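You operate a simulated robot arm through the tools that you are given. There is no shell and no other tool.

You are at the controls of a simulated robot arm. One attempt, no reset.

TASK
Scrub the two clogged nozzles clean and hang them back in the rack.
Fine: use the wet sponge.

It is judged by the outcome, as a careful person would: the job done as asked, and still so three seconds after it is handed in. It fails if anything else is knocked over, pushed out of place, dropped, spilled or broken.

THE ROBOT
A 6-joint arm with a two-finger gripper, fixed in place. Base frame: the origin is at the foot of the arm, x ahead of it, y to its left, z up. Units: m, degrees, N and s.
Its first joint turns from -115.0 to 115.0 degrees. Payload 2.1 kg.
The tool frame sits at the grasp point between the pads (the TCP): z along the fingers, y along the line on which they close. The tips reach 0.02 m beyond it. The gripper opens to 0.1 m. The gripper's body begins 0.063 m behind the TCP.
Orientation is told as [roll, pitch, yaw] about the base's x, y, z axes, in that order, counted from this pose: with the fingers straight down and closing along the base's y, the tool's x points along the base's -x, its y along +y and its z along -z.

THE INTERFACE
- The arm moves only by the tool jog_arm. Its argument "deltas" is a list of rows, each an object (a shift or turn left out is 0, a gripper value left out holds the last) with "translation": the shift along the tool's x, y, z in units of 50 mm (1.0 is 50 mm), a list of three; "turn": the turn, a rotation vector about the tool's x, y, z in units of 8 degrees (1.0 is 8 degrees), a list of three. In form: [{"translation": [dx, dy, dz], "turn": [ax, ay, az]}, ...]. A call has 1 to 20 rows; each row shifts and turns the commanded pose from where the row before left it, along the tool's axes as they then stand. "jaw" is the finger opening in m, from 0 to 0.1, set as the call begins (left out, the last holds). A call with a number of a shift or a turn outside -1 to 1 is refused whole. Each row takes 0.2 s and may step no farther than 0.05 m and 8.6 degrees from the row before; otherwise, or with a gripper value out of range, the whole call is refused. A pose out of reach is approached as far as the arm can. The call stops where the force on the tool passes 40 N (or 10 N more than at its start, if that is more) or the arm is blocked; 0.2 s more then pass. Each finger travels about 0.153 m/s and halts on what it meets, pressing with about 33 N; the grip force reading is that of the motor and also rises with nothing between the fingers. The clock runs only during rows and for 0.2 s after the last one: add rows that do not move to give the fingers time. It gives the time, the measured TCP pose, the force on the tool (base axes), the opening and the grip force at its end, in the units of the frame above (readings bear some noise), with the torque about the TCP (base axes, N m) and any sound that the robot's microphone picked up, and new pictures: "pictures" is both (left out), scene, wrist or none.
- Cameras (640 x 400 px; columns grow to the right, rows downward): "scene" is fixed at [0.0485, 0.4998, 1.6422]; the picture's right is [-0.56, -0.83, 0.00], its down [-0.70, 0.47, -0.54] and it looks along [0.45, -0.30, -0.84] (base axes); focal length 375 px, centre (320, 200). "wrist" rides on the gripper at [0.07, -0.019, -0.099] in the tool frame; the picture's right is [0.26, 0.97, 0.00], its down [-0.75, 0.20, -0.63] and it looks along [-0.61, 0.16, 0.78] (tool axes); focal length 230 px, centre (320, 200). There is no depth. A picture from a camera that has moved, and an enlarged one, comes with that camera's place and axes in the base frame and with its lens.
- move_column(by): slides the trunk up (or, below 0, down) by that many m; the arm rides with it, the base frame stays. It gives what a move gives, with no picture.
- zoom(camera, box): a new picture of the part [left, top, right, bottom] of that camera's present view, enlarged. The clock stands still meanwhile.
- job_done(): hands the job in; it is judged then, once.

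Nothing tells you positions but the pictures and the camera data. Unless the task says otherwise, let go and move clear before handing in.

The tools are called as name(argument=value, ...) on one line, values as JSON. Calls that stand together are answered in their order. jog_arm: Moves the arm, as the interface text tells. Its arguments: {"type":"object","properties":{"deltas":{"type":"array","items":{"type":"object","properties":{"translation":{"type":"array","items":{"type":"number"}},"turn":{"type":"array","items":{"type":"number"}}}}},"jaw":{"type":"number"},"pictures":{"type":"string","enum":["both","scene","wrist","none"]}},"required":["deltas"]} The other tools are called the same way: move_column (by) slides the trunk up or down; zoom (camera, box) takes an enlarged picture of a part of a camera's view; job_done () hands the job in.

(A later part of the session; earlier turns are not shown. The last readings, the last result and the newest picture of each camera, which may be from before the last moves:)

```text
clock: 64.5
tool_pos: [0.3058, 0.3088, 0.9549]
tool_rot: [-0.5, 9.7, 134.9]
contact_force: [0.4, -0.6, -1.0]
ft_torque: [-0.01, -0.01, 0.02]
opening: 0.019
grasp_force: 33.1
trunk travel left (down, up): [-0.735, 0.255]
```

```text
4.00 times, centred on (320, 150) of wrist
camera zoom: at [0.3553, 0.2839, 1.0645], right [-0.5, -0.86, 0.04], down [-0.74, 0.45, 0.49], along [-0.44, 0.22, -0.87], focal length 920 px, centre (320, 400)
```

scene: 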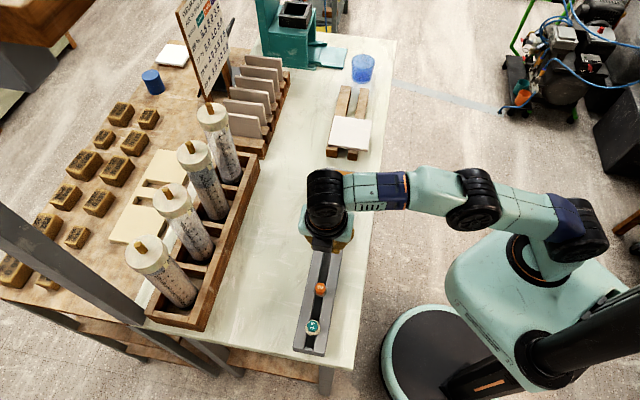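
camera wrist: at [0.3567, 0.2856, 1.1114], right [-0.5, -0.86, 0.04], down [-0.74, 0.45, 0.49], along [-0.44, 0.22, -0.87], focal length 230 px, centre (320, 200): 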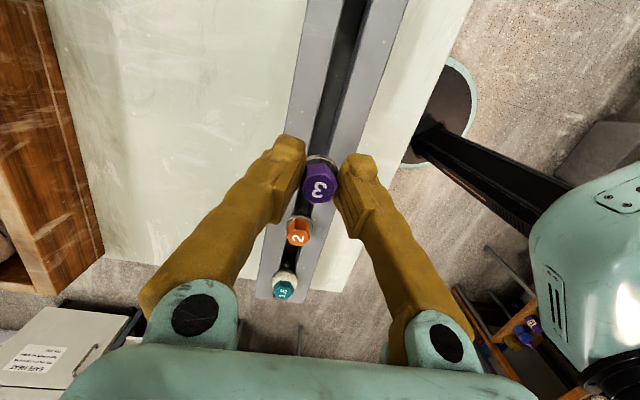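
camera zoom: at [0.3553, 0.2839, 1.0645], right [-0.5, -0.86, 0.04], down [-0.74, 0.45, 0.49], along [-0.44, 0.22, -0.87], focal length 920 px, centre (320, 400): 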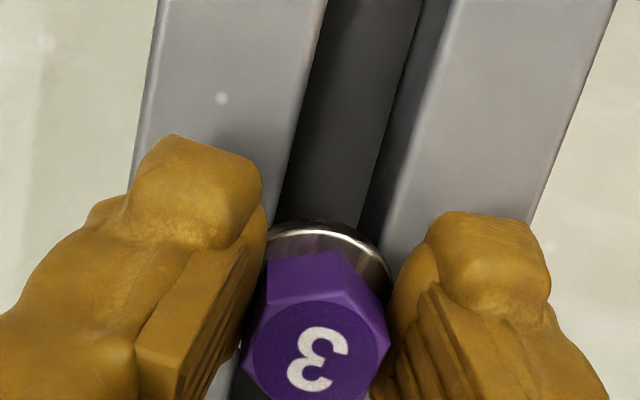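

No contact yet at 0.955. Continuing in small steps.

jog_arm(deltas=[{"translation": [-0.0051, 0.0003, 0.0296]}, {}], pictures="none")

jog_arm(deltas=[{"translation": [-0.0051, 0.0003, 0.0296]}, {}], pictures="none")

zoom(camera="wrist", box=[260, 100, 380, 200])

```text
clock: 65.0
tool_pos: [0.3054, 0.309, 0.9535]
tool_rot: [-0.7, 9.7, 134.9]
contact_force: [3.6, 2.7, 11.6]
ft_torque: [0.03, 0.03, 0.02]
opening: 0.0187
grasp_force: 32.7
trunk travel left (down, up): [-0.735, 0.255]
```

```text
clock: 65.7
tool_pos: [0.3064, 0.3084, 0.9536]
tool_rot: [-0.9, 9.7, 134.8]
contact_force: [6.7, 6.6, 29.3]
ft_torque: [0.09, -0.01, 0.03]
opening: 0.019
grasp_force: 33.2
trunk travel left (down, up): [-0.735, 0.255]
```

```text
4.00 times, centred on (320, 150) of wrist
camera zoom: at [0.3543, 0.283, 1.0641], right [-0.5, -0.86, 0.03], down [-0.75, 0.45, 0.49], along [-0.44, 0.23, -0.87], focal length 920 px, centre (320, 400)
```

zoom: 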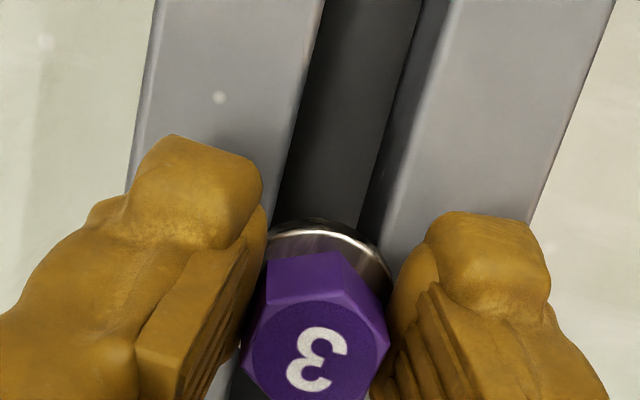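

The collar met the rails at z 0.9535, right where predicted. I'll relieve the pressure by 2 mm and then open the fingers.

jog_arm(deltas=[{"translation": [0.0068, -0.0003, -0.0394]}, {}], pictures="none")

jog_arm(deltas=[{}, {}, {}], jaw=0.045)

zoom(camera="wrist", box=[260, 100, 380, 200])

```text
clock: 66.2
tool_pos: [0.3059, 0.308, 0.9542]
tool_rot: [-0.5, 9.7, 134.9]
contact_force: [3.4, 2.9, 14.9]
ft_torque: [0.08, -0.09, -0.01]
opening: 0.019
grasp_force: 32.4
trunk travel left (down, up): [-0.735, 0.255]
```

```text
clock: 67.0
tool_pos: [0.3065, 0.3094, 0.9532]
tool_rot: [-0.4, 9.8, 134.9]
contact_force: [4.2, 2.8, 6.4]
ft_torque: [0.11, -0.03, 0.01]
opening: 0.041
grasp_force: 0.2
trunk travel left (down, up): [-0.735, 0.255]
camera wrist: at [0.3555, 0.2846, 1.0633], right [-0.5, -0.86, 0.04], down [-0.74, 0.45, 0.49], along [-0.44, 0.22, -0.87], focal length 230 px, centre (320, 200)
```

scene: 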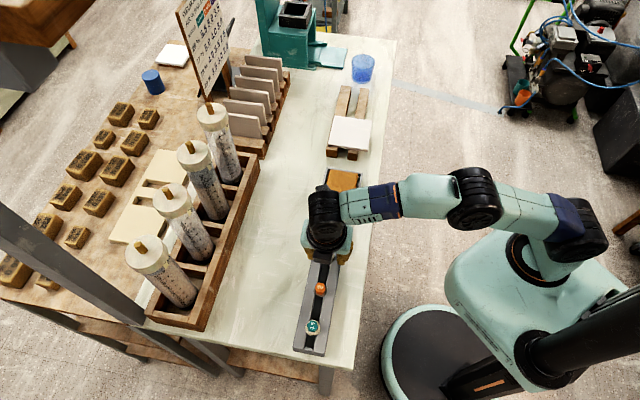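
wrist: 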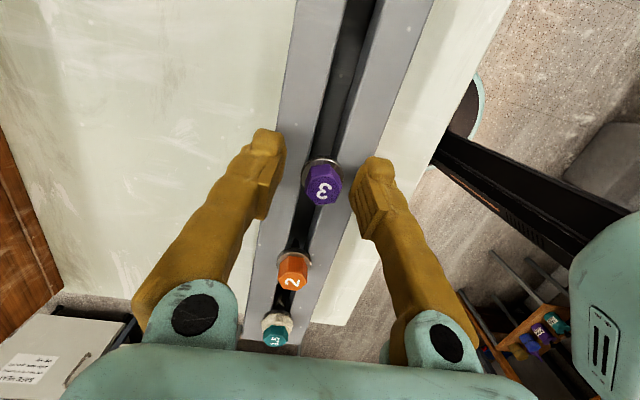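

```text
4.00 times, centred on (320, 150) of wrist
camera zoom: at [0.3555, 0.2846, 1.0633], right [-0.5, -0.86, 0.04], down [-0.74, 0.45, 0.49], along [-0.44, 0.22, -0.87], focal length 920 px, centre (320, 400)
```

zoom: 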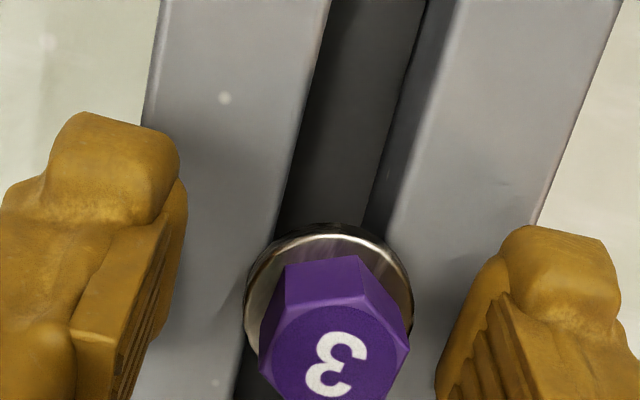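

Purple is released and standing in the slot. The fingertips are lightly touching the rail, so I'll rise straight up and look.

jog_arm(deltas=[{"translation": [0.0169, 0, -0.0986]}, {"translation": [0.0506, -0.002, -0.2957]}, {"translation": [0.0506, -0.002, -0.2957]}, {"translation": [0.0506, -0.002, -0.2957]}, {}])

zoom(camera="wrist", box=[260, 80, 420, 200])

```text
clock: 68.2
tool_pos: [0.3053, 0.31, 1.0022]
tool_rot: [-0.5, 9.7, 134.9]
contact_force: [0.5, 0.7, -1.2]
ft_torque: [-0.01, -0.01, 0.02]
opening: 0.045
grasp_force: 0.0
trunk travel left (down, up): [-0.735, 0.255]
camera wrist: at [0.3545, 0.2847, 1.1137], right [-0.5, -0.86, 0.04], down [-0.74, 0.45, 0.49], along [-0.44, 0.22, -0.87], focal length 230 px, centre (320, 200)
```

scene: 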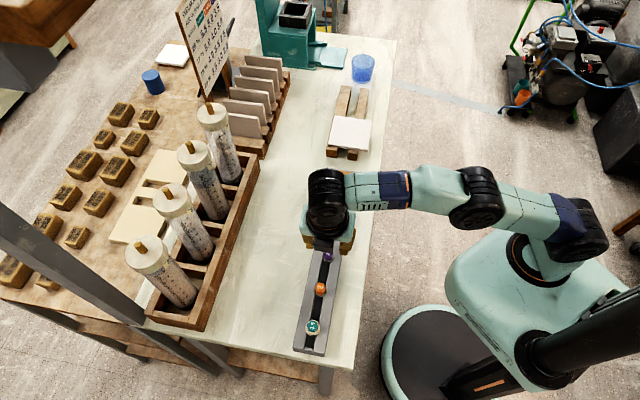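
wrist: 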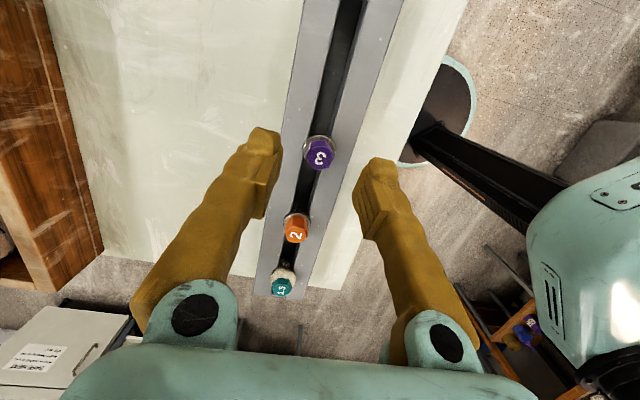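

```text
3.33 times, centred on (340, 140) of wrist
camera zoom: at [0.3545, 0.2847, 1.1137], right [-0.5, -0.86, 0.04], down [-0.74, 0.45, 0.49], along [-0.44, 0.22, -0.87], focal length 767 px, centre (253, 400)
```

zoom: 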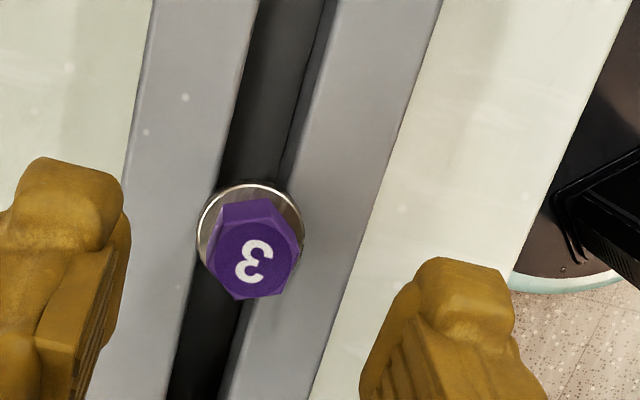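

Purple hangs straight and clean in its slot. Next is teal 1.5; I'll zoom on it to read its hex orientation.

zoom(camera="wrist", box=[260, 260, 308, 300])

zoom(camera="scene", box=[298, 314, 330, 340])

zoom(camera="scene", box=[285, 230, 365, 360])

```text
10.00 times, centred on (284, 280) of wrist
camera zoom: at [0.3545, 0.2847, 1.1137], right [-0.5, -0.86, 0.04], down [-0.74, 0.45, 0.49], along [-0.44, 0.22, -0.87], focal length 2301 px, centre (680, -600)
```

zoom: 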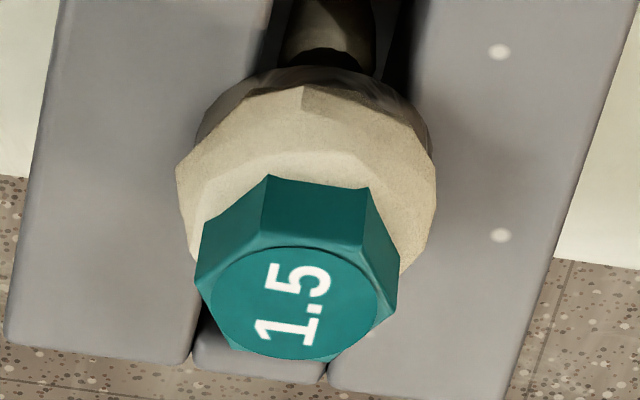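

```text
15.38 times, centred on (314, 327) of scene
camera zoom: at [0.0485, 0.4998, 1.6422], right [-0.56, -0.83, 0.0], down [-0.7, 0.47, -0.54], along [0.45, -0.3, -0.84], focal length 5765 px, centre (412, -1754)
```

zoom: 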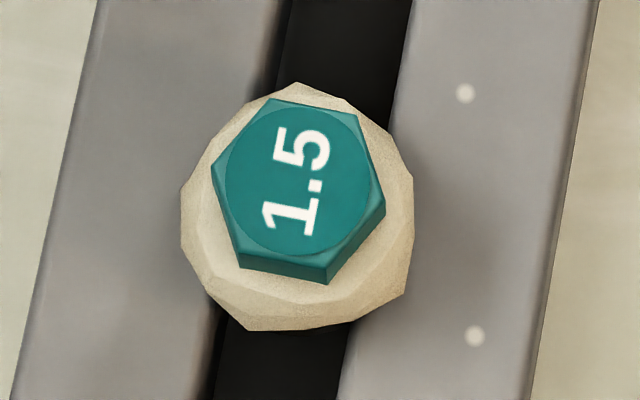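

```text
3.08 times, centred on (325, 295) of scene
camera zoom: at [0.0485, 0.4998, 1.6422], right [-0.56, -0.83, 0.0], down [-0.7, 0.47, -0.54], along [0.45, -0.3, -0.84], focal length 1153 px, centre (305, -92)
```

zoom: 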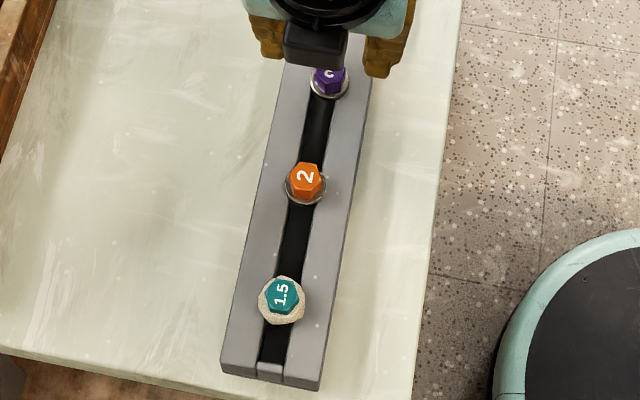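

Teal's hex flats line up with a yaw of 45° too. I'll remove the tilt, turn back to 45°, and travel along the rack above the caps toward teal, checking reach.

jog_arm(deltas=[{"turn": [-0.0625, -0.6, 0]}, {"turn": [0, -0.6, 0]}, {"turn": [0, 0, 0.9375]}, {"turn": [0, 0, 0.9375]}, {"turn": [0, 0, 0.9375]}, {"turn": [0, 0, 0.9375]}, {"turn": [0, 0, 0.9375]}, {"turn": [0, 0, 0.9375]}, {"turn": [0, 0, 0.9375]}, {"turn": [0, 0, 0.9375]}, {"turn": [0, 0, 0.9375]}, {"turn": [0, 0, 0.9375]}, {"turn": [0, 0, 0.9375]}, {"turn": [0, 0, 0.9375]}, {}], pictures="none")

jog_arm(deltas=[{"translation": [0, 0.6, 0]}, {"translation": [0, 0.6, 0]}, {"translation": [0, 0.6, 0]}, {"translation": [0, 0.6, 0]}, {"translation": [0, 0.6, 0]}, {}])

```text
clock: 71.5
tool_pos: [0.3051, 0.31, 1.0033]
tool_rot: [-0.1, 0.0, 44.8]
contact_force: [0.5, 0.2, 0.9]
ft_torque: [-0.02, -0.02, 0.0]
opening: 0.0451
grasp_force: 0.1
trunk travel left (down, up): [-0.735, 0.255]
```

```text
clock: 72.8
tool_pos: [0.1908, 0.3857, 0.9942]
tool_rot: [-0.1, 0.0, 44.9]
contact_force: [1.0, 0.2, -0.5]
ft_torque: [-0.01, -0.02, -0.03]
opening: 0.0452
grasp_force: 0.0
out of reach, approached as far as the arm can: row 3, 4, 5
trunk travel left (down, up): [-0.735, 0.255]
camera wrist: at [0.1531, 0.3238, 1.0941], right [-0.86, 0.5, 0.0], down [0.39, 0.67, 0.63], along [0.32, 0.54, -0.78], focal length 230 px, centre (320, 200)
```

scene: 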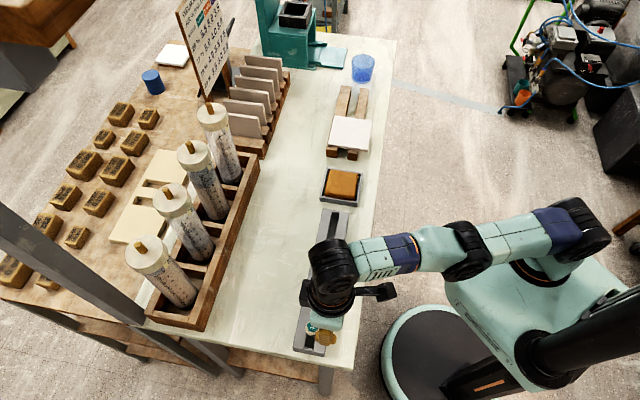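
wrist: 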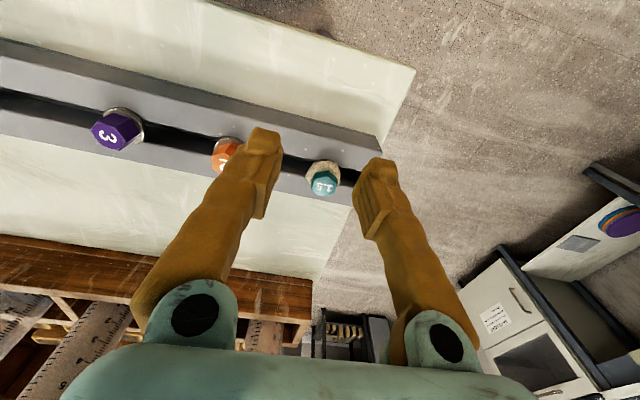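

Teal is at the edge of vertical reach (0.46 m vs about 0.44), so I'll need a slight outward tilt. I'll zoom to refine teal's position first.

zoom(camera="wrist", box=[280, 140, 376, 200])

```text
6.67 times, centred on (328, 170) of wrist
camera zoom: at [0.1531, 0.3238, 1.0941], right [-0.86, 0.5, 0.0], down [0.39, 0.67, 0.63], along [0.32, 0.54, -0.78], focal length 1534 px, centre (267, 400)
```

zoom: 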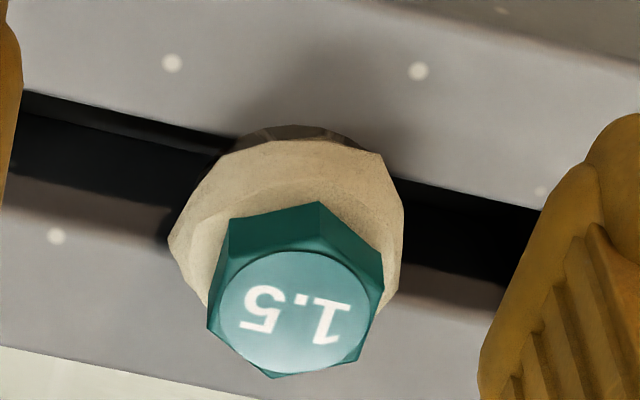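

Teal's cap top is at about (0.202, 0.414, 0.951). I'll tilt 10° outward and move above it.

jog_arm(deltas=[{"turn": [0, -0.625, 0]}, {"turn": [0, -0.625, 0]}, {"translation": [-0.258, 0.124, 0.045]}, {"translation": [-0.258, 0.124, 0.045]}, {}, {}])

zoom(camera="wrist", box=[260, 110, 388, 200])

```text
clock: 74.2
tool_pos: [0.1994, 0.4175, 0.9961]
tool_rot: [-0.1, -10.0, 44.9]
contact_force: [-0.1, 0.0, 0.1]
ft_torque: [0.01, -0.02, 0.0]
opening: 0.0454
grasp_force: 0.2
out of reach, approached as far as the arm can: row 1, 2
trunk travel left (down, up): [-0.735, 0.255]
camera wrist: at [0.1518, 0.3438, 1.0821], right [-0.86, 0.51, -0.05], down [0.3, 0.59, 0.75], along [0.41, 0.63, -0.66], focal length 230 px, centre (320, 200)
```

scene: 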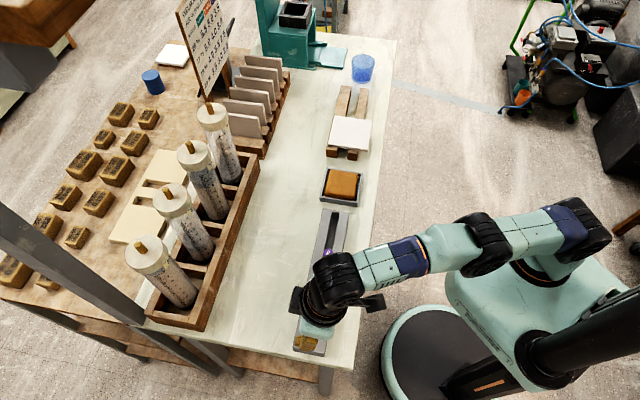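
wrist: 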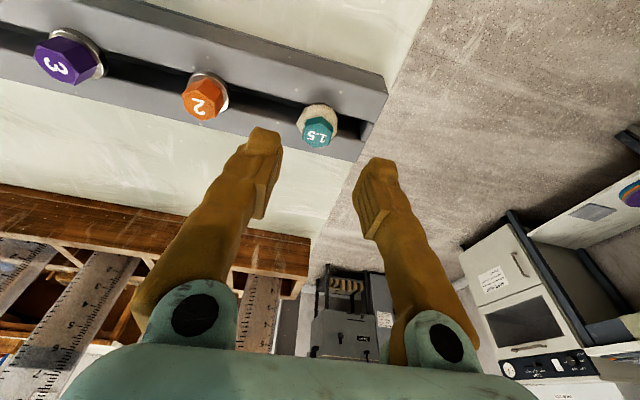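

```text
4.44 times, centred on (324, 155) of wrist
camera zoom: at [0.1518, 0.3438, 1.0821], right [-0.86, 0.51, -0.05], down [0.3, 0.59, 0.75], along [0.41, 0.63, -0.66], focal length 1022 px, centre (302, 400)
```

zoom: 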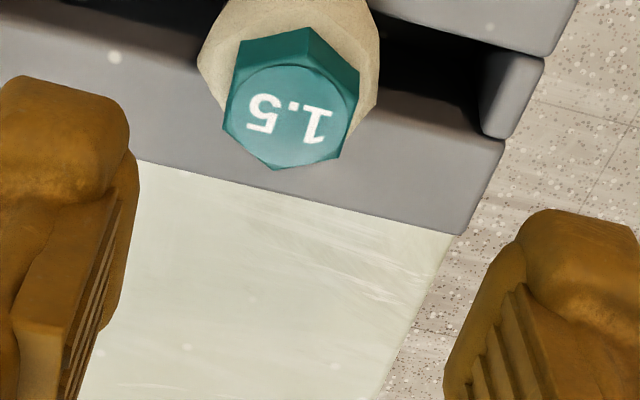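

The refined teal position agrees (0.202, 0.414). I'll lower to just above the cap and check centring.

jog_arm(deltas=[{"translation": [0.066, -0.042, 0.202]}, {"translation": [0.066, -0.042, 0.202]}, {}, {}], pictures="none")

zoom(camera="wrist", box=[240, 110, 400, 210])

```text
clock: 75.2
tool_pos: [0.2005, 0.4147, 0.9744]
tool_rot: [-0.1, -10.0, 44.8]
contact_force: [0.7, -0.2, -0.8]
ft_torque: [0.0, -0.01, 0.0]
opening: 0.045
grasp_force: 0.0
trunk travel left (down, up): [-0.735, 0.255]
```

```text
4.00 times, centred on (320, 160) of wrist
camera zoom: at [0.1525, 0.3391, 1.0611], right [-0.86, 0.5, -0.05], down [0.3, 0.59, 0.75], along [0.41, 0.63, -0.66], focal length 920 px, centre (320, 360)
```

zoom: 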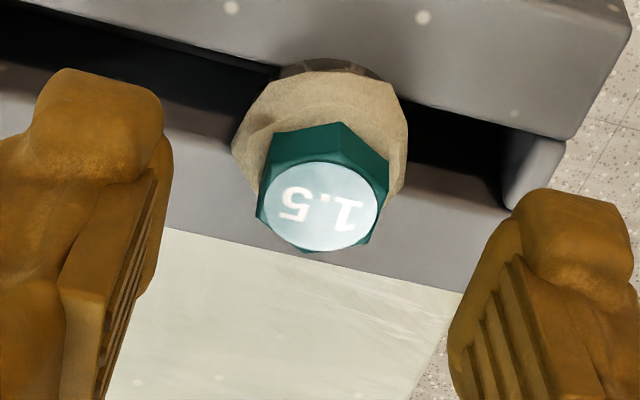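

Centred within 1 mm. I'll descend the last 11.5 mm and close on the teal cap.

jog_arm(deltas=[{"translation": [0.02, -0.018, 0.1133]}, {"translation": [0.02, 0, 0.1133]}, {}], pictures="none")

zoom(camera="wrist", box=[240, 110, 400, 210])

```text
clock: 76.0
tool_pos: [0.2003, 0.4128, 0.9632]
tool_rot: [-0.1, -9.9, 44.9]
contact_force: [0.0, 0.2, 0.3]
ft_torque: [-0.03, -0.04, 0.02]
opening: 0.045
grasp_force: 0.1
trunk travel left (down, up): [-0.735, 0.255]
```

```text
4.00 times, centred on (320, 160) of wrist
camera zoom: at [0.1532, 0.3388, 1.0492], right [-0.86, 0.5, -0.05], down [0.3, 0.59, 0.75], along [0.41, 0.63, -0.66], focal length 920 px, centre (320, 360)
```

zoom: 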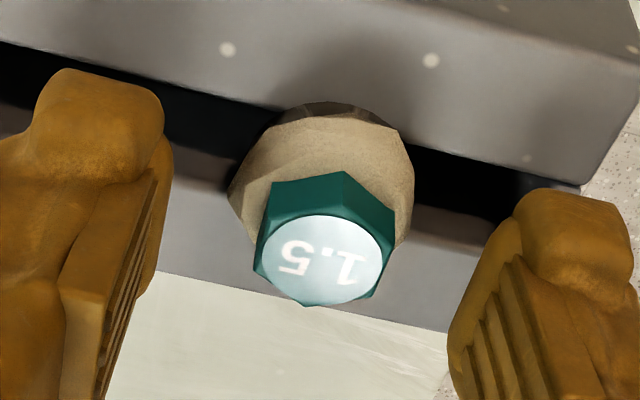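

Good, no contact. Closing on the cap now.

jog_arm(deltas=[{}, {}, {}, {}], jaw=0.01, pictures="none")

zoom(camera="wrist", box=[240, 110, 400, 210])

```text
clock: 77.0
tool_pos: [0.2015, 0.4137, 0.9627]
tool_rot: [-0.1, -10.1, 44.9]
contact_force: [0.1, 0.0, -0.1]
ft_torque: [0.0, 0.0, 0.01]
opening: 0.0175
grasp_force: 33.1
trunk travel left (down, up): [-0.735, 0.255]
```

```text
4.00 times, centred on (320, 160) of wrist
camera zoom: at [0.1532, 0.3389, 1.0493], right [-0.86, 0.5, -0.05], down [0.3, 0.59, 0.75], along [0.41, 0.63, -0.66], focal length 920 px, centre (320, 360)
```

zoom: 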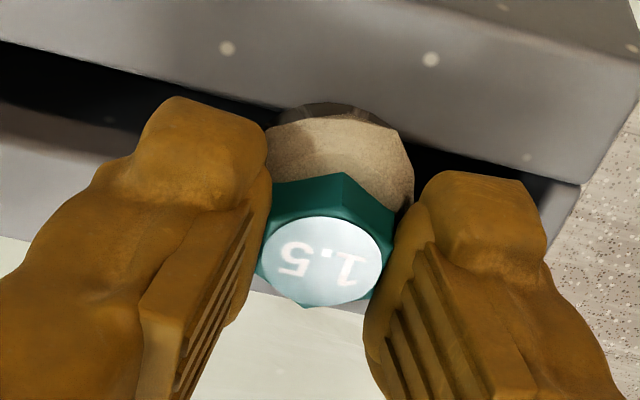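

Teal is gripped on its flats (17.5 mm) at TCP (0.2007, 0.4132, 0.963), tilt 10°. I'll lift it straight up with the trunk.

move_column(by=0.085)

zoom(camera="scene", box=[270, 270, 370, 370])

zoom(camera="wrist", box=[160, 60, 480, 260])

```text
clock: 78.3
tool_pos: [0.2005, 0.413, 1.0486]
tool_rot: [-0.1, -10.0, 44.9]
contact_force: [0.4, 0.4, -0.7]
ft_torque: [-0.03, -0.01, 0.0]
opening: 0.0176
grasp_force: 32.8
trunk travel left (down, up): [-0.82, 0.17]
```

```text
4.00 times, centred on (320, 320) of scene
camera zoom: at [0.0485, 0.4998, 1.6422], right [-0.56, -0.83, 0.0], down [-0.7, 0.47, -0.54], along [0.45, -0.3, -0.84], focal length 1499 px, centre (320, -280)
```

zoom: 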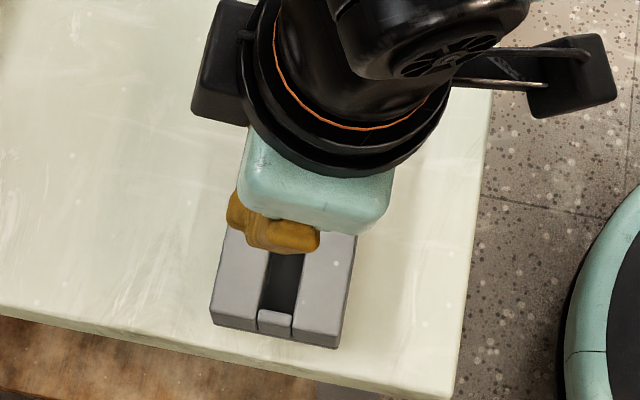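

```text
2.00 times, centred on (320, 160) of wrist
camera zoom: at [0.1533, 0.339, 1.1342], right [-0.86, 0.5, -0.05], down [0.3, 0.59, 0.75], along [0.41, 0.63, -0.66], focal length 460 px, centre (320, 280)
```

zoom: 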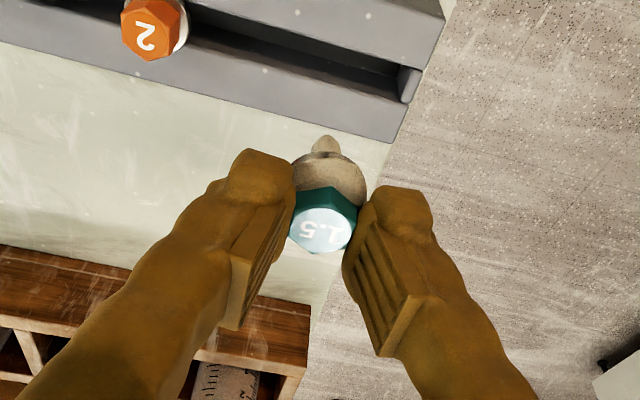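

Teal is lifted clear with crust on the collar and tip. I'll retreat toward the robot, go upright, turn to face the sponge, travel there, and tilt 22° outward (so the nozzle is only about 12° off vertical and pressing stays mostly axial).

jog_arm(deltas=[{"translation": [0.689, 0, -0.122]}, {"translation": [0.689, 0, -0.122]}, {"turn": [0, 0.625, 0]}, {"turn": [0, 0.625, 0]}, {"turn": [0, 0, 0.967]}, {"turn": [0, 0, 0.967]}, {"turn": [0, 0, 0.967]}, {}], pictures="none")

jog_arm(deltas=[{"translation": [-0.3009, -0.8054, 0]}, {"translation": [-0.3009, -0.8054, 0]}, {"translation": [-0.3009, -0.8054, 0]}, {"translation": [-0.3009, -0.8054, 0]}, {"translation": [-0.3009, -0.8054, 0]}, {"translation": [-0.3009, -0.8054, 0]}, {"translation": [-0.3009, -0.8054, 0]}, {"turn": [0, -0.9167, 0]}, {"turn": [0, -0.9167, 0]}, {"turn": [0, -0.9167, 0]}, {}])

```text
clock: 80.1
tool_pos: [0.1514, 0.3637, 1.0477]
tool_rot: [-0.1, 0.0, 21.6]
contact_force: [0.3, -0.3, -0.9]
ft_torque: [0.02, -0.01, 0.03]
opening: 0.0176
grasp_force: 32.9
trunk travel left (down, up): [-0.82, 0.17]
```

```text
clock: 82.5
tool_pos: [0.3547, 0.1405, 1.0483]
tool_rot: [-0.2, -22.1, 21.6]
contact_force: [-0.5, 0.2, 0.3]
ft_torque: [-0.02, -0.02, -0.01]
opening: 0.0174
grasp_force: 33.2
trunk travel left (down, up): [-0.82, 0.17]
camera wrist: at [0.2659, 0.0853, 1.1151], right [-0.58, 0.81, -0.1], down [0.35, 0.36, 0.87], along [0.74, 0.47, -0.49], focal length 230 px, centre (320, 200)
```

scene: 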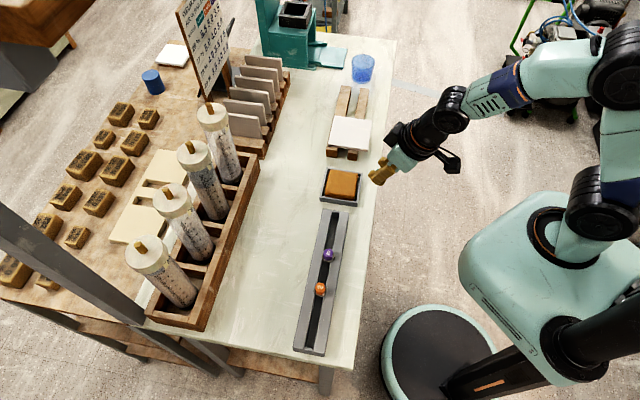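
wrist: 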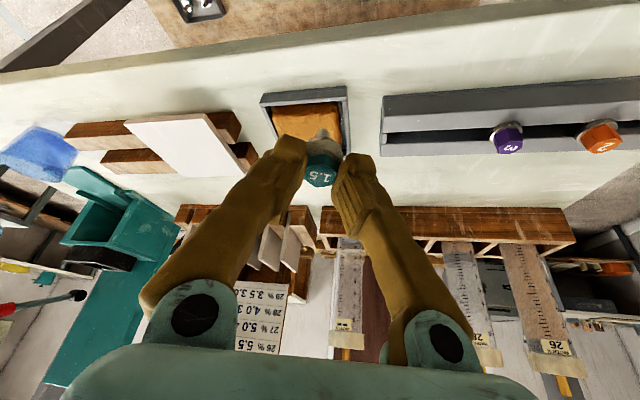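

Facing the sponge with a 22° tilt. I'll extend 80 mm out so the tip is above the sponge centre, then lower by trunk to about 10 mm above it.

jog_arm(deltas=[{"translation": [-0.756, 0, 0.305]}, {"translation": [-0.756, 0, 0.305]}, {}, {}], pictures="none")

move_column(by=-0.06)

zoom(camera="scene", box=[310, 140, 406, 210])

zoom(camera="wrist", box=[220, 60, 420, 200])

```text
clock: 83.5
tool_pos: [0.4286, 0.1708, 1.0474]
tool_rot: [-0.1, -22.1, 21.7]
contact_force: [-0.1, -1.0, -0.2]
ft_torque: [0.0, -0.03, -0.01]
opening: 0.0179
grasp_force: 33.0
trunk travel left (down, up): [-0.82, 0.17]
```

```text
clock: 84.5
tool_pos: [0.4277, 0.1708, 0.9889]
tool_rot: [-0.1, -22.0, 21.7]
contact_force: [-0.9, -0.7, 0.2]
ft_torque: [0.02, 0.0, -0.01]
opening: 0.0175
grasp_force: 33.0
trunk travel left (down, up): [-0.76, 0.23]
```

```text
5.71 times, centred on (358, 175) of scene
camera zoom: at [0.0485, 0.4998, 1.6422], right [-0.56, -0.83, 0.0], down [-0.7, 0.47, -0.54], along [0.45, -0.3, -0.84], focal length 2141 px, centre (103, 343)
```

zoom: 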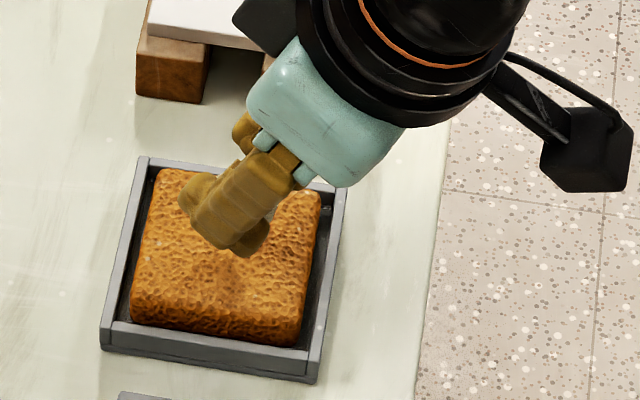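

```text
2.86 times, centred on (320, 130) of wrist
camera zoom: at [0.3407, 0.1154, 1.0554], right [-0.58, 0.81, -0.1], down [0.35, 0.36, 0.86], along [0.74, 0.47, -0.49], focal length 657 px, centre (320, 400)
```

zoom: 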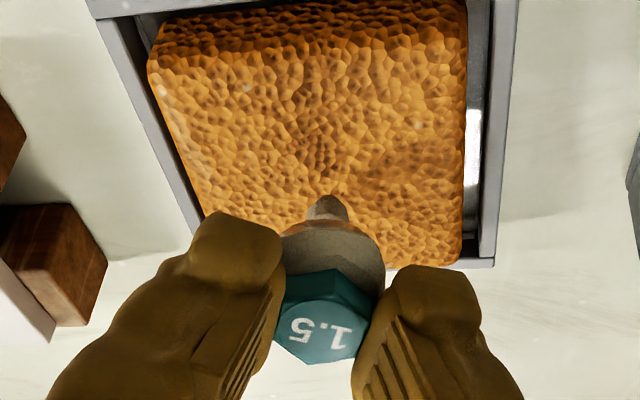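

The tip is over the sponge's middle, about 15 mm above it. I'll lower gently by arm until light contact.

jog_arm(deltas=[{"translation": [0.0375, 0, 0.0927]}, {"translation": [0.0375, 0, 0.0927]}, {}], pictures="none")

jog_arm(deltas=[{"translation": [0.0225, 0, 0.0556]}, {}], pictures="none")

```text
clock: 85.3
tool_pos: [0.4288, 0.1699, 0.9792]
tool_rot: [-0.1, -22.1, 21.7]
contact_force: [0.3, 0.3, 1.6]
ft_torque: [0.03, -0.01, -0.02]
opening: 0.0176
grasp_force: 33.7
trunk travel left (down, up): [-0.76, 0.23]
```

```text
clock: 85.9
tool_pos: [0.4278, 0.17, 0.9797]
tool_rot: [-0.1, -22.6, 21.7]
contact_force: [3.0, 0.0, 19.7]
ft_torque: [0.14, -0.35, -0.01]
opening: 0.0176
grasp_force: 33.1
trunk travel left (down, up): [-0.76, 0.23]
```

Contact at 0.979; I'll ease off 1.5 mm to about 8–10 N and make side-to-side strokes only.

jog_arm(deltas=[{"translation": [-0.0112, 0, -0.0278]}, {"translation": [0, 0.25, 0]}, {"translation": [0, -0.25, 0]}, {"translation": [0, -0.25, 0]}, {"translation": [0, 0.25, 0]}, {"translation": [0, 0.25, 0]}, {"translation": [0, -0.25, 0]}, {"translation": [0, -0.25, 0]}, {"translation": [0, 0.25, 0]}, {"translation": [0, 0.25, 0]}, {"translation": [0, -0.25, 0]}, {"translation": [0, -0.25, 0]}, {"translation": [0, 0.25, 0]}], pictures="none")

zoom(camera="wrist", box=[240, 110, 400, 210])

zoom(camera="scene", box=[310, 140, 406, 210])

```text
clock: 88.7
tool_pos: [0.4275, 0.1692, 0.9787]
tool_rot: [-0.1, -22.0, 21.7]
contact_force: [0.5, -2.1, 7.5]
ft_torque: [-0.1, -0.15, -0.04]
opening: 0.0176
grasp_force: 33.0
trunk travel left (down, up): [-0.76, 0.23]
```

```text
4.00 times, centred on (320, 160) of wrist
camera zoom: at [0.3399, 0.1142, 1.0445], right [-0.58, 0.81, -0.1], down [0.35, 0.36, 0.87], along [0.74, 0.47, -0.49], focal length 920 px, centre (320, 360)
```

zoom: 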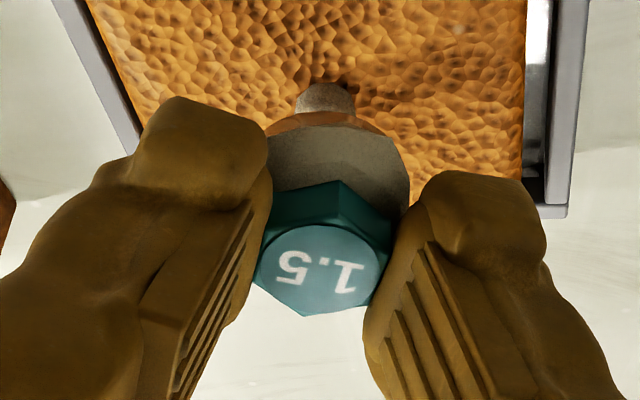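

```text
5.71 times, centred on (358, 175) of scene
camera zoom: at [0.0485, 0.4998, 1.6422], right [-0.56, -0.83, 0.0], down [-0.7, 0.47, -0.54], along [0.45, -0.3, -0.84], focal length 2141 px, centre (103, 343)
```

zoom: 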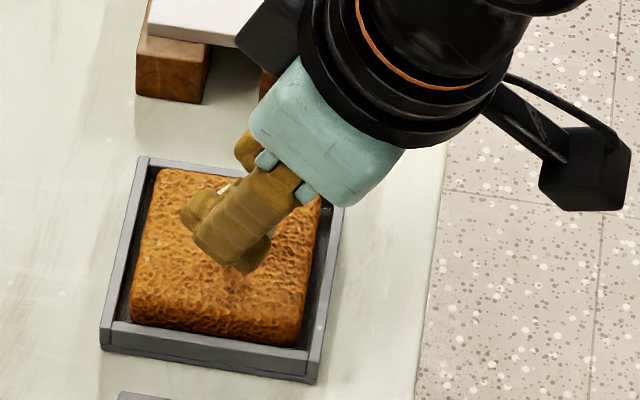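

Grip is stable (17.6 mm) and the crust is still on. I'll keep stroking.

jog_arm(deltas=[{"translation": [0, 0.3, 0]}, {"translation": [0, -0.3, 0]}, {"translation": [0, -0.3, 0]}, {"translation": [0, 0.3, 0]}, {"translation": [0, 0.3, 0]}, {"translation": [0, -0.3, 0]}, {"translation": [0, -0.3, 0]}, {"translation": [0, 0.3, 0]}, {"translation": [0, 0.3, 0]}, {"translation": [0, -0.3, 0]}, {"translation": [0, -0.3, 0]}, {"translation": [0, 0.3, 0]}, {"translation": [0, 0.3, 0]}, {"translation": [0, -0.3, 0]}, {"translation": [0, -0.3, 0]}, {"translation": [0, 0.3, 0]}], pictures="none")

zoom(camera="wrist", box=[240, 110, 400, 210])

```text
clock: 92.1
tool_pos: [0.4271, 0.1699, 0.9775]
tool_rot: [-0.1, -22.1, 21.8]
contact_force: [0.5, -1.8, 6.8]
ft_torque: [-0.12, -0.13, -0.02]
opening: 0.0175
grasp_force: 33.6
trunk travel left (down, up): [-0.76, 0.23]
```

```text
4.00 times, centred on (320, 160) of wrist
camera zoom: at [0.3395, 0.1147, 1.0441], right [-0.58, 0.81, -0.1], down [0.35, 0.36, 0.87], along [0.74, 0.47, -0.49], focal length 920 px, centre (320, 360)
```

zoom: 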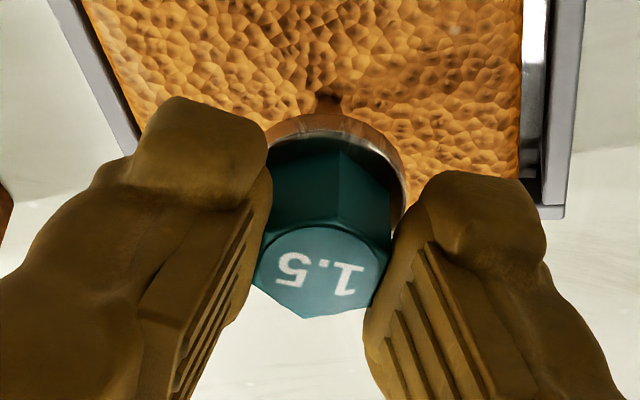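

Teal's collar is now bare metal too. I'll lift off with the trunk, retract, and take it to the inspection spot in front of the rack.

move_column(by=0.06)

jog_arm(deltas=[{"translation": [0.756, 0, -0.305]}, {"translation": [0.756, 0, -0.305]}, {"turn": [0, 0.9167, 0]}, {"turn": [0, 0.9167, 0]}, {"turn": [0, 0.9167, 0]}, {"translation": [0.1485, 0.756, 0]}, {"translation": [0.1485, 0.756, 0]}, {"translation": [0.1485, 0.756, 0]}, {"translation": [0.1485, 0.756, 0]}, {"turn": [0, 0, -0.967]}, {"turn": [0, 0, -0.967]}, {"turn": [0, 0, -0.967]}, {}], pictures="none")

jog_arm(deltas=[{"turn": [-0.9375, 0, 0]}, {"turn": [-0.9375, 0, 0]}, {"turn": [-0.9375, 0, 0]}, {"turn": [-0.9375, 0, 0]}, {"turn": [-0.9375, 0, 0]}, {"turn": [-0.9375, 0, 0]}, {}])

zoom(camera="scene", box=[320, 225, 384, 275])

```text
clock: 93.1
tool_pos: [0.4276, 0.1705, 1.0363]
tool_rot: [-0.1, -21.9, 21.9]
contact_force: [0.0, -0.5, -0.8]
ft_torque: [0.03, 0.0, 0.0]
opening: 0.0175
grasp_force: 32.9
trunk travel left (down, up): [-0.82, 0.17]
```

```text
clock: 95.9
tool_pos: [0.2699, 0.2698, 1.0368]
tool_rot: [-0.1, -0.1, 45.0]
contact_force: [0.5, -1.1, -0.4]
ft_torque: [-0.02, 0.0, -0.01]
opening: 0.0176
grasp_force: 32.8
trunk travel left (down, up): [-0.82, 0.17]
```

```text
clock: 97.5
tool_pos: [0.269, 0.2707, 1.0377]
tool_rot: [45.0, 0.0, 45.0]
contact_force: [-0.4, 0.1, -0.4]
ft_torque: [-0.01, 0.01, 0.03]
opening: 0.0179
grasp_force: 33.1
trunk travel left (down, up): [-0.82, 0.17]
camera wrist: at [0.2782, 0.1616, 1.0946], right [-0.67, 0.3, 0.68], down [0.75, 0.32, 0.59], along [-0.04, 0.9, -0.43], focal length 230 px, centre (320, 200)
```

scene: 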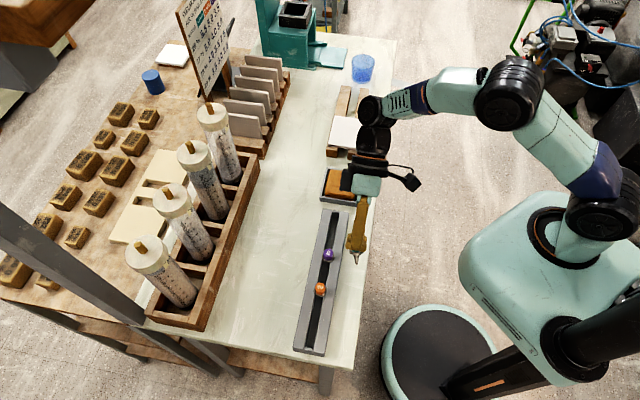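
wrist: 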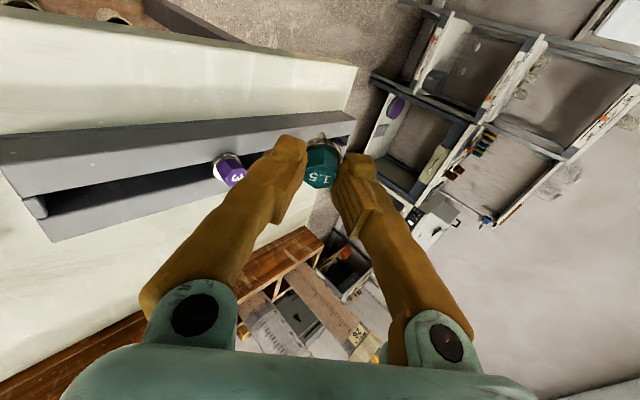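

```text
8.00 times, centred on (352, 250) of scene
camera zoom: at [0.0485, 0.4998, 1.6422], right [-0.56, -0.83, 0.0], down [-0.7, 0.47, -0.54], along [0.45, -0.3, -0.84], focal length 2998 px, centre (64, -200)
```

zoom: 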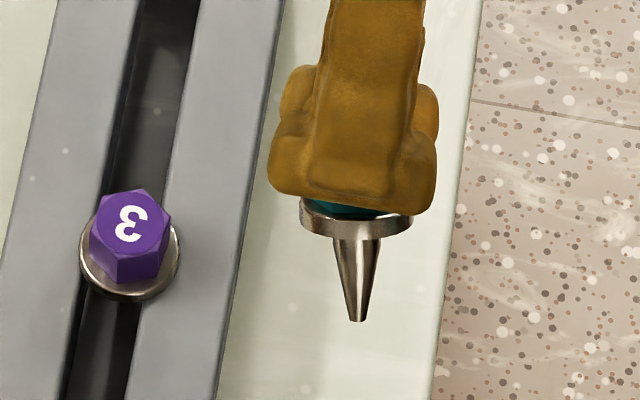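

Teal is clean all along and leans about 10° in the grip, exactly as grasped, so returning with the same 10° tilt will stand it upright. I'll untilt, go along the front of the rack, tilt 10° and move out over its original slot position.

jog_arm(deltas=[{"turn": [0.9375, 0, 0]}, {"turn": [0.9375, 0, 0]}, {"turn": [0.9375, 0, 0]}, {"turn": [0.9375, 0, 0]}, {"turn": [0.9375, 0, 0]}, {"turn": [0.9375, 0, 0]}, {"translation": [0, 0.75, 0]}, {"translation": [0, 0.75, 0]}, {"translation": [0, 0.75, 0]}, {"translation": [0, 0.75, 0]}, {"turn": [0, -0.625, 0]}, {"turn": [0, -0.625, 0]}, {}], pictures="none")

jog_arm(deltas=[{"translation": [-0.515, 0, 0.0908]}, {"translation": [-0.515, 0, 0.0908]}, {}, {}])

zoom(camera="wrist", box=[220, 70, 420, 200])

```text
clock: 100.3
tool_pos: [0.162, 0.3773, 1.0358]
tool_rot: [-0.2, -9.9, 45.0]
contact_force: [0.6, 0.0, 0.0]
ft_torque: [0.01, 0.0, -0.01]
opening: 0.0177
grasp_force: 33.4
trunk travel left (down, up): [-0.82, 0.17]
```

```text
clock: 101.3
tool_pos: [0.2, 0.4133, 1.0364]
tool_rot: [-0.1, -10.0, 45.0]
contact_force: [-0.1, 0.6, -0.5]
ft_torque: [-0.02, 0.02, 0.04]
opening: 0.0178
grasp_force: 32.7
trunk travel left (down, up): [-0.82, 0.17]
camera wrist: at [0.152, 0.3392, 1.1222], right [-0.86, 0.5, -0.05], down [0.3, 0.59, 0.75], along [0.41, 0.63, -0.66], focal length 230 px, centre (320, 200)
```

scene: 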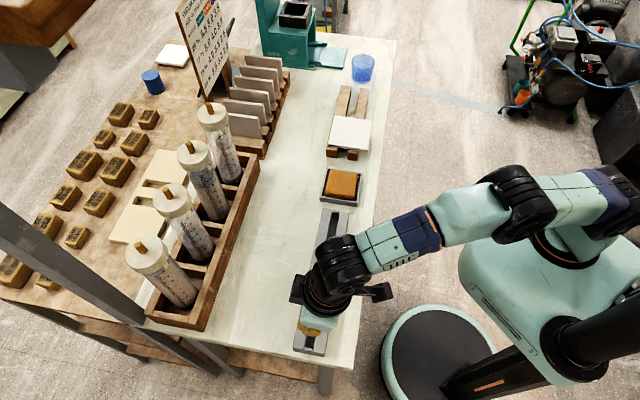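
wrist: 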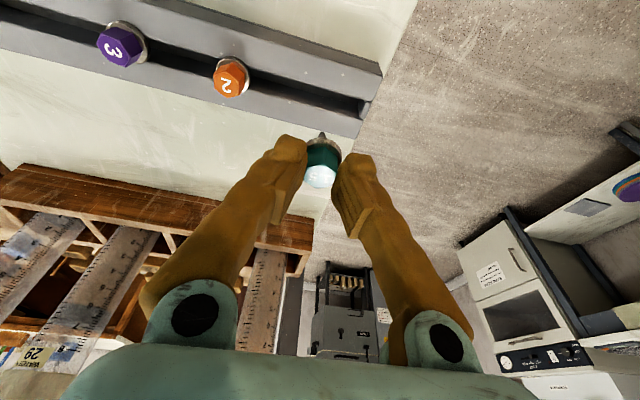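

```text
3.08 times, centred on (320, 135) of wrist
camera zoom: at [0.152, 0.3392, 1.1222], right [-0.86, 0.5, -0.05], down [0.3, 0.59, 0.75], along [0.41, 0.63, -0.66], focal length 708 px, centre (320, 400)
```

zoom: 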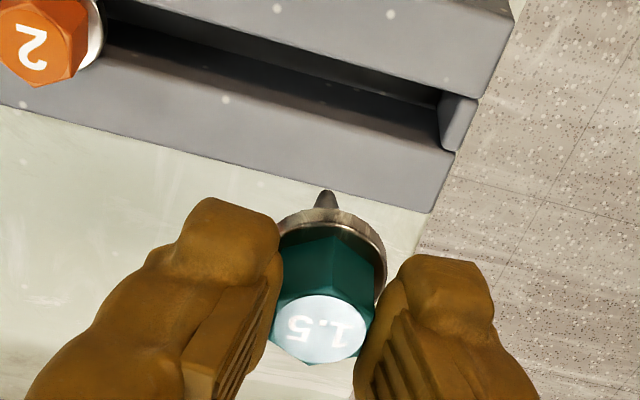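

Position matches the original grasp spot. I'll zoom on the slot edges to verify the lateral alignment before lowering.

zoom(camera="wrist", box=[240, 70, 380, 150])

```text
4.57 times, centred on (310, 110) of wrist
camera zoom: at [0.152, 0.3392, 1.1222], right [-0.86, 0.5, -0.05], down [0.3, 0.59, 0.75], along [0.41, 0.63, -0.66], focal length 1052 px, centre (366, 611)
```

zoom: 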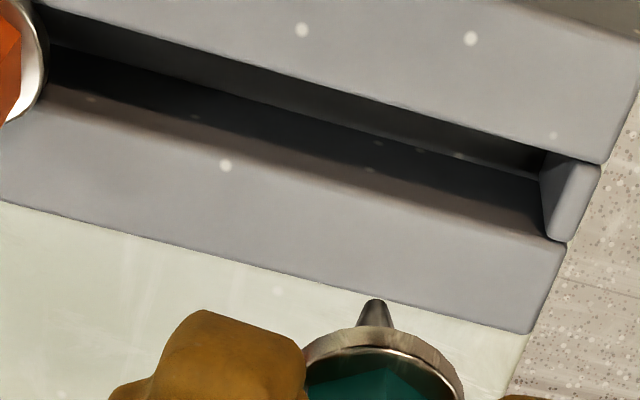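

The slot centre is about 1 mm inside the nozzle axis; I'll nudge 0.7 mm inward, lower 50 mm with the trunk so the tip reaches the rail level, then continue in small arm steps.

jog_arm(deltas=[{"translation": [0.014, 0, 0]}, {}], pictures="none")

move_column(by=-0.048)

zoom(camera="wrist", box=[240, 70, 400, 190])

```text
clock: 101.9
tool_pos: [0.1998, 0.4125, 1.0371]
tool_rot: [-0.1, -10.0, 44.8]
contact_force: [-0.3, 0.1, -0.3]
ft_torque: [-0.01, 0.0, -0.02]
opening: 0.0176
grasp_force: 32.6
trunk travel left (down, up): [-0.82, 0.17]
```

```text
clock: 102.8
tool_pos: [0.2001, 0.4128, 0.9897]
tool_rot: [-0.1, -10.0, 44.9]
contact_force: [0.0, 0.0, 0.3]
ft_torque: [0.0, 0.04, 0.02]
opening: 0.0177
grasp_force: 33.6
trunk travel left (down, up): [-0.772, 0.218]
```

```text
3.33 times, centred on (320, 130) of wrist
camera zoom: at [0.1514, 0.3385, 1.0742], right [-0.86, 0.5, -0.05], down [0.3, 0.59, 0.75], along [0.41, 0.63, -0.66], focal length 767 px, centre (320, 433)
```

zoom: 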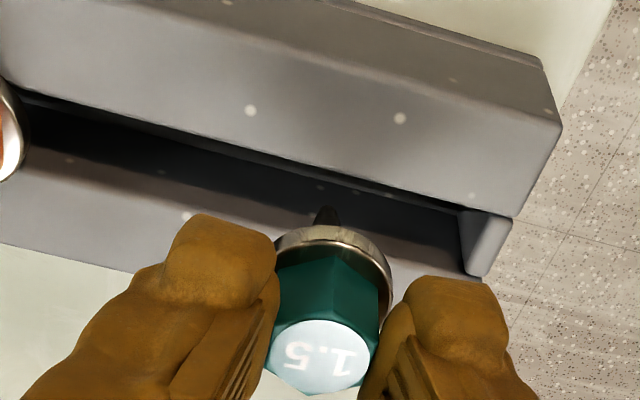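

The tip is centred between the rails, a few mm above them. I'll lower by arm in small steps.

jog_arm(deltas=[{"translation": [0.0174, 0, 0.0985]}, {"translation": [0.0174, 0, 0.0985]}, {}], pictures="none")

zoom(camera="wrist", box=[240, 90, 400, 190])

```text
clock: 103.6
tool_pos: [0.1992, 0.413, 0.979]
tool_rot: [-0.1, -10.0, 44.9]
contact_force: [0.1, -0.1, 0.4]
ft_torque: [0.01, 0.02, -0.03]
opening: 0.0178
grasp_force: 32.6
trunk travel left (down, up): [-0.772, 0.218]
```

```text
4.00 times, centred on (320, 140) of wrist
camera zoom: at [0.1515, 0.3386, 1.0645], right [-0.86, 0.5, -0.05], down [0.3, 0.59, 0.75], along [0.41, 0.63, -0.66], focal length 920 px, centre (320, 440)
```

zoom: 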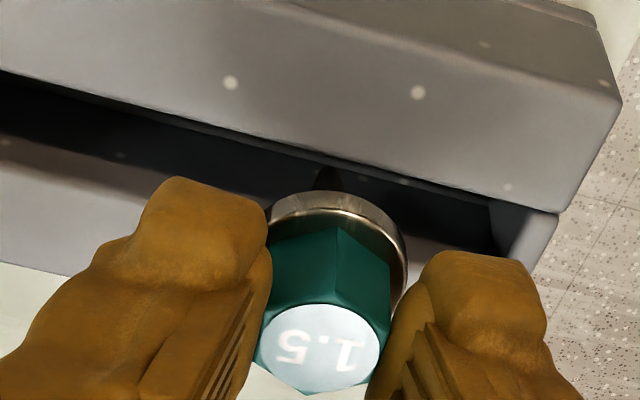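

The tip is inside the slot with no contact. Continuing down.

jog_arm(deltas=[{"translation": [0.0139, 0, 0.0788]}, {"translation": [0.0139, 0, 0.0788]}, {}], pictures="none")

jog_arm(deltas=[{"translation": [0.0104, 0, 0.0591]}, {}], pictures="none")

zoom(camera="wrist", box=[240, 90, 400, 190])

```text
clock: 104.4
tool_pos: [0.1991, 0.412, 0.9701]
tool_rot: [-0.1, -10.0, 44.9]
contact_force: [-0.5, 0.2, 0.8]
ft_torque: [-0.03, -0.01, -0.04]
opening: 0.018
grasp_force: 32.7
trunk travel left (down, up): [-0.772, 0.218]
```

```text
clock: 105.0
tool_pos: [0.2004, 0.4127, 0.9666]
tool_rot: [-0.1, -9.9, 44.9]
contact_force: [0.1, -0.3, 0.0]
ft_torque: [0.01, 0.0, -0.02]
opening: 0.0187
grasp_force: 33.0
trunk travel left (down, up): [-0.772, 0.218]
```

```text
4.00 times, centred on (320, 140) of wrist
camera zoom: at [0.1517, 0.3383, 1.0534], right [-0.86, 0.5, -0.05], down [0.3, 0.59, 0.75], along [0.41, 0.63, -0.66], focal length 920 px, centre (320, 440)
```

zoom: 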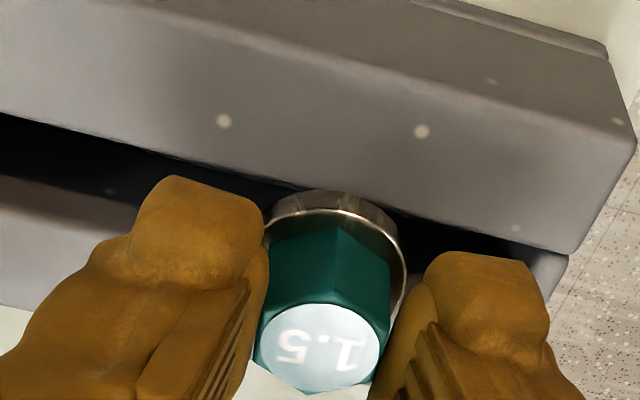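

Nearly seated. Going in 1.5 mm steps until the collar touches.

jog_arm(deltas=[{"translation": [0.0052, 0, 0.0295]}, {}], pictures="none")

jog_arm(deltas=[{"translation": [0.0052, 0, 0.0295]}, {}], pictures="none")

jog_arm(deltas=[{"translation": [0.0052, 0, 0.0295]}, {}], pictures="none")

zoom(camera="wrist", box=[240, 90, 400, 190])

```text
clock: 105.6
tool_pos: [0.1987, 0.4125, 0.9651]
tool_rot: [-0.1, -10.0, 45.0]
contact_force: [0.1, -0.2, -1.1]
ft_torque: [0.03, 0.03, -0.03]
opening: 0.0187
grasp_force: 33.0
trunk travel left (down, up): [-0.772, 0.218]
```

```text
clock: 106.2
tool_pos: [0.1978, 0.4128, 0.9644]
tool_rot: [-0.1, -10.0, 44.9]
contact_force: [-0.4, 1.2, -0.5]
ft_torque: [0.03, 0.02, -0.03]
opening: 0.0186
grasp_force: 33.3
trunk travel left (down, up): [-0.772, 0.218]
```

```text
clock: 106.8
tool_pos: [0.1983, 0.4123, 0.963]
tool_rot: [-0.1, -10.0, 45.0]
contact_force: [0.3, 0.3, 1.3]
ft_torque: [-0.05, 0.03, 0.02]
opening: 0.0186
grasp_force: 33.0
trunk travel left (down, up): [-0.772, 0.218]
```

```text
4.00 times, centred on (320, 140) of wrist
camera zoom: at [0.1514, 0.3381, 1.049], right [-0.86, 0.5, -0.05], down [0.3, 0.59, 0.75], along [0.41, 0.63, -0.66], focal length 920 px, centre (320, 440)
```

zoom: 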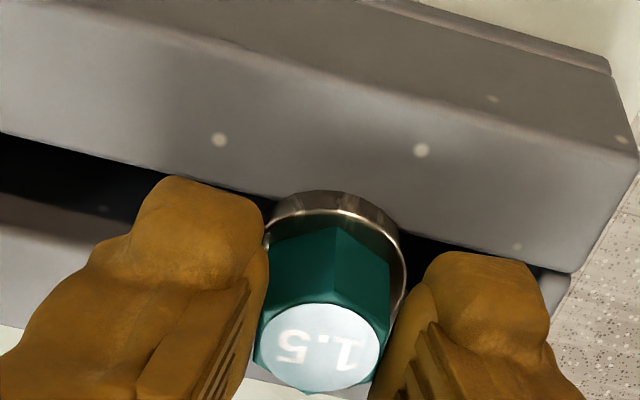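

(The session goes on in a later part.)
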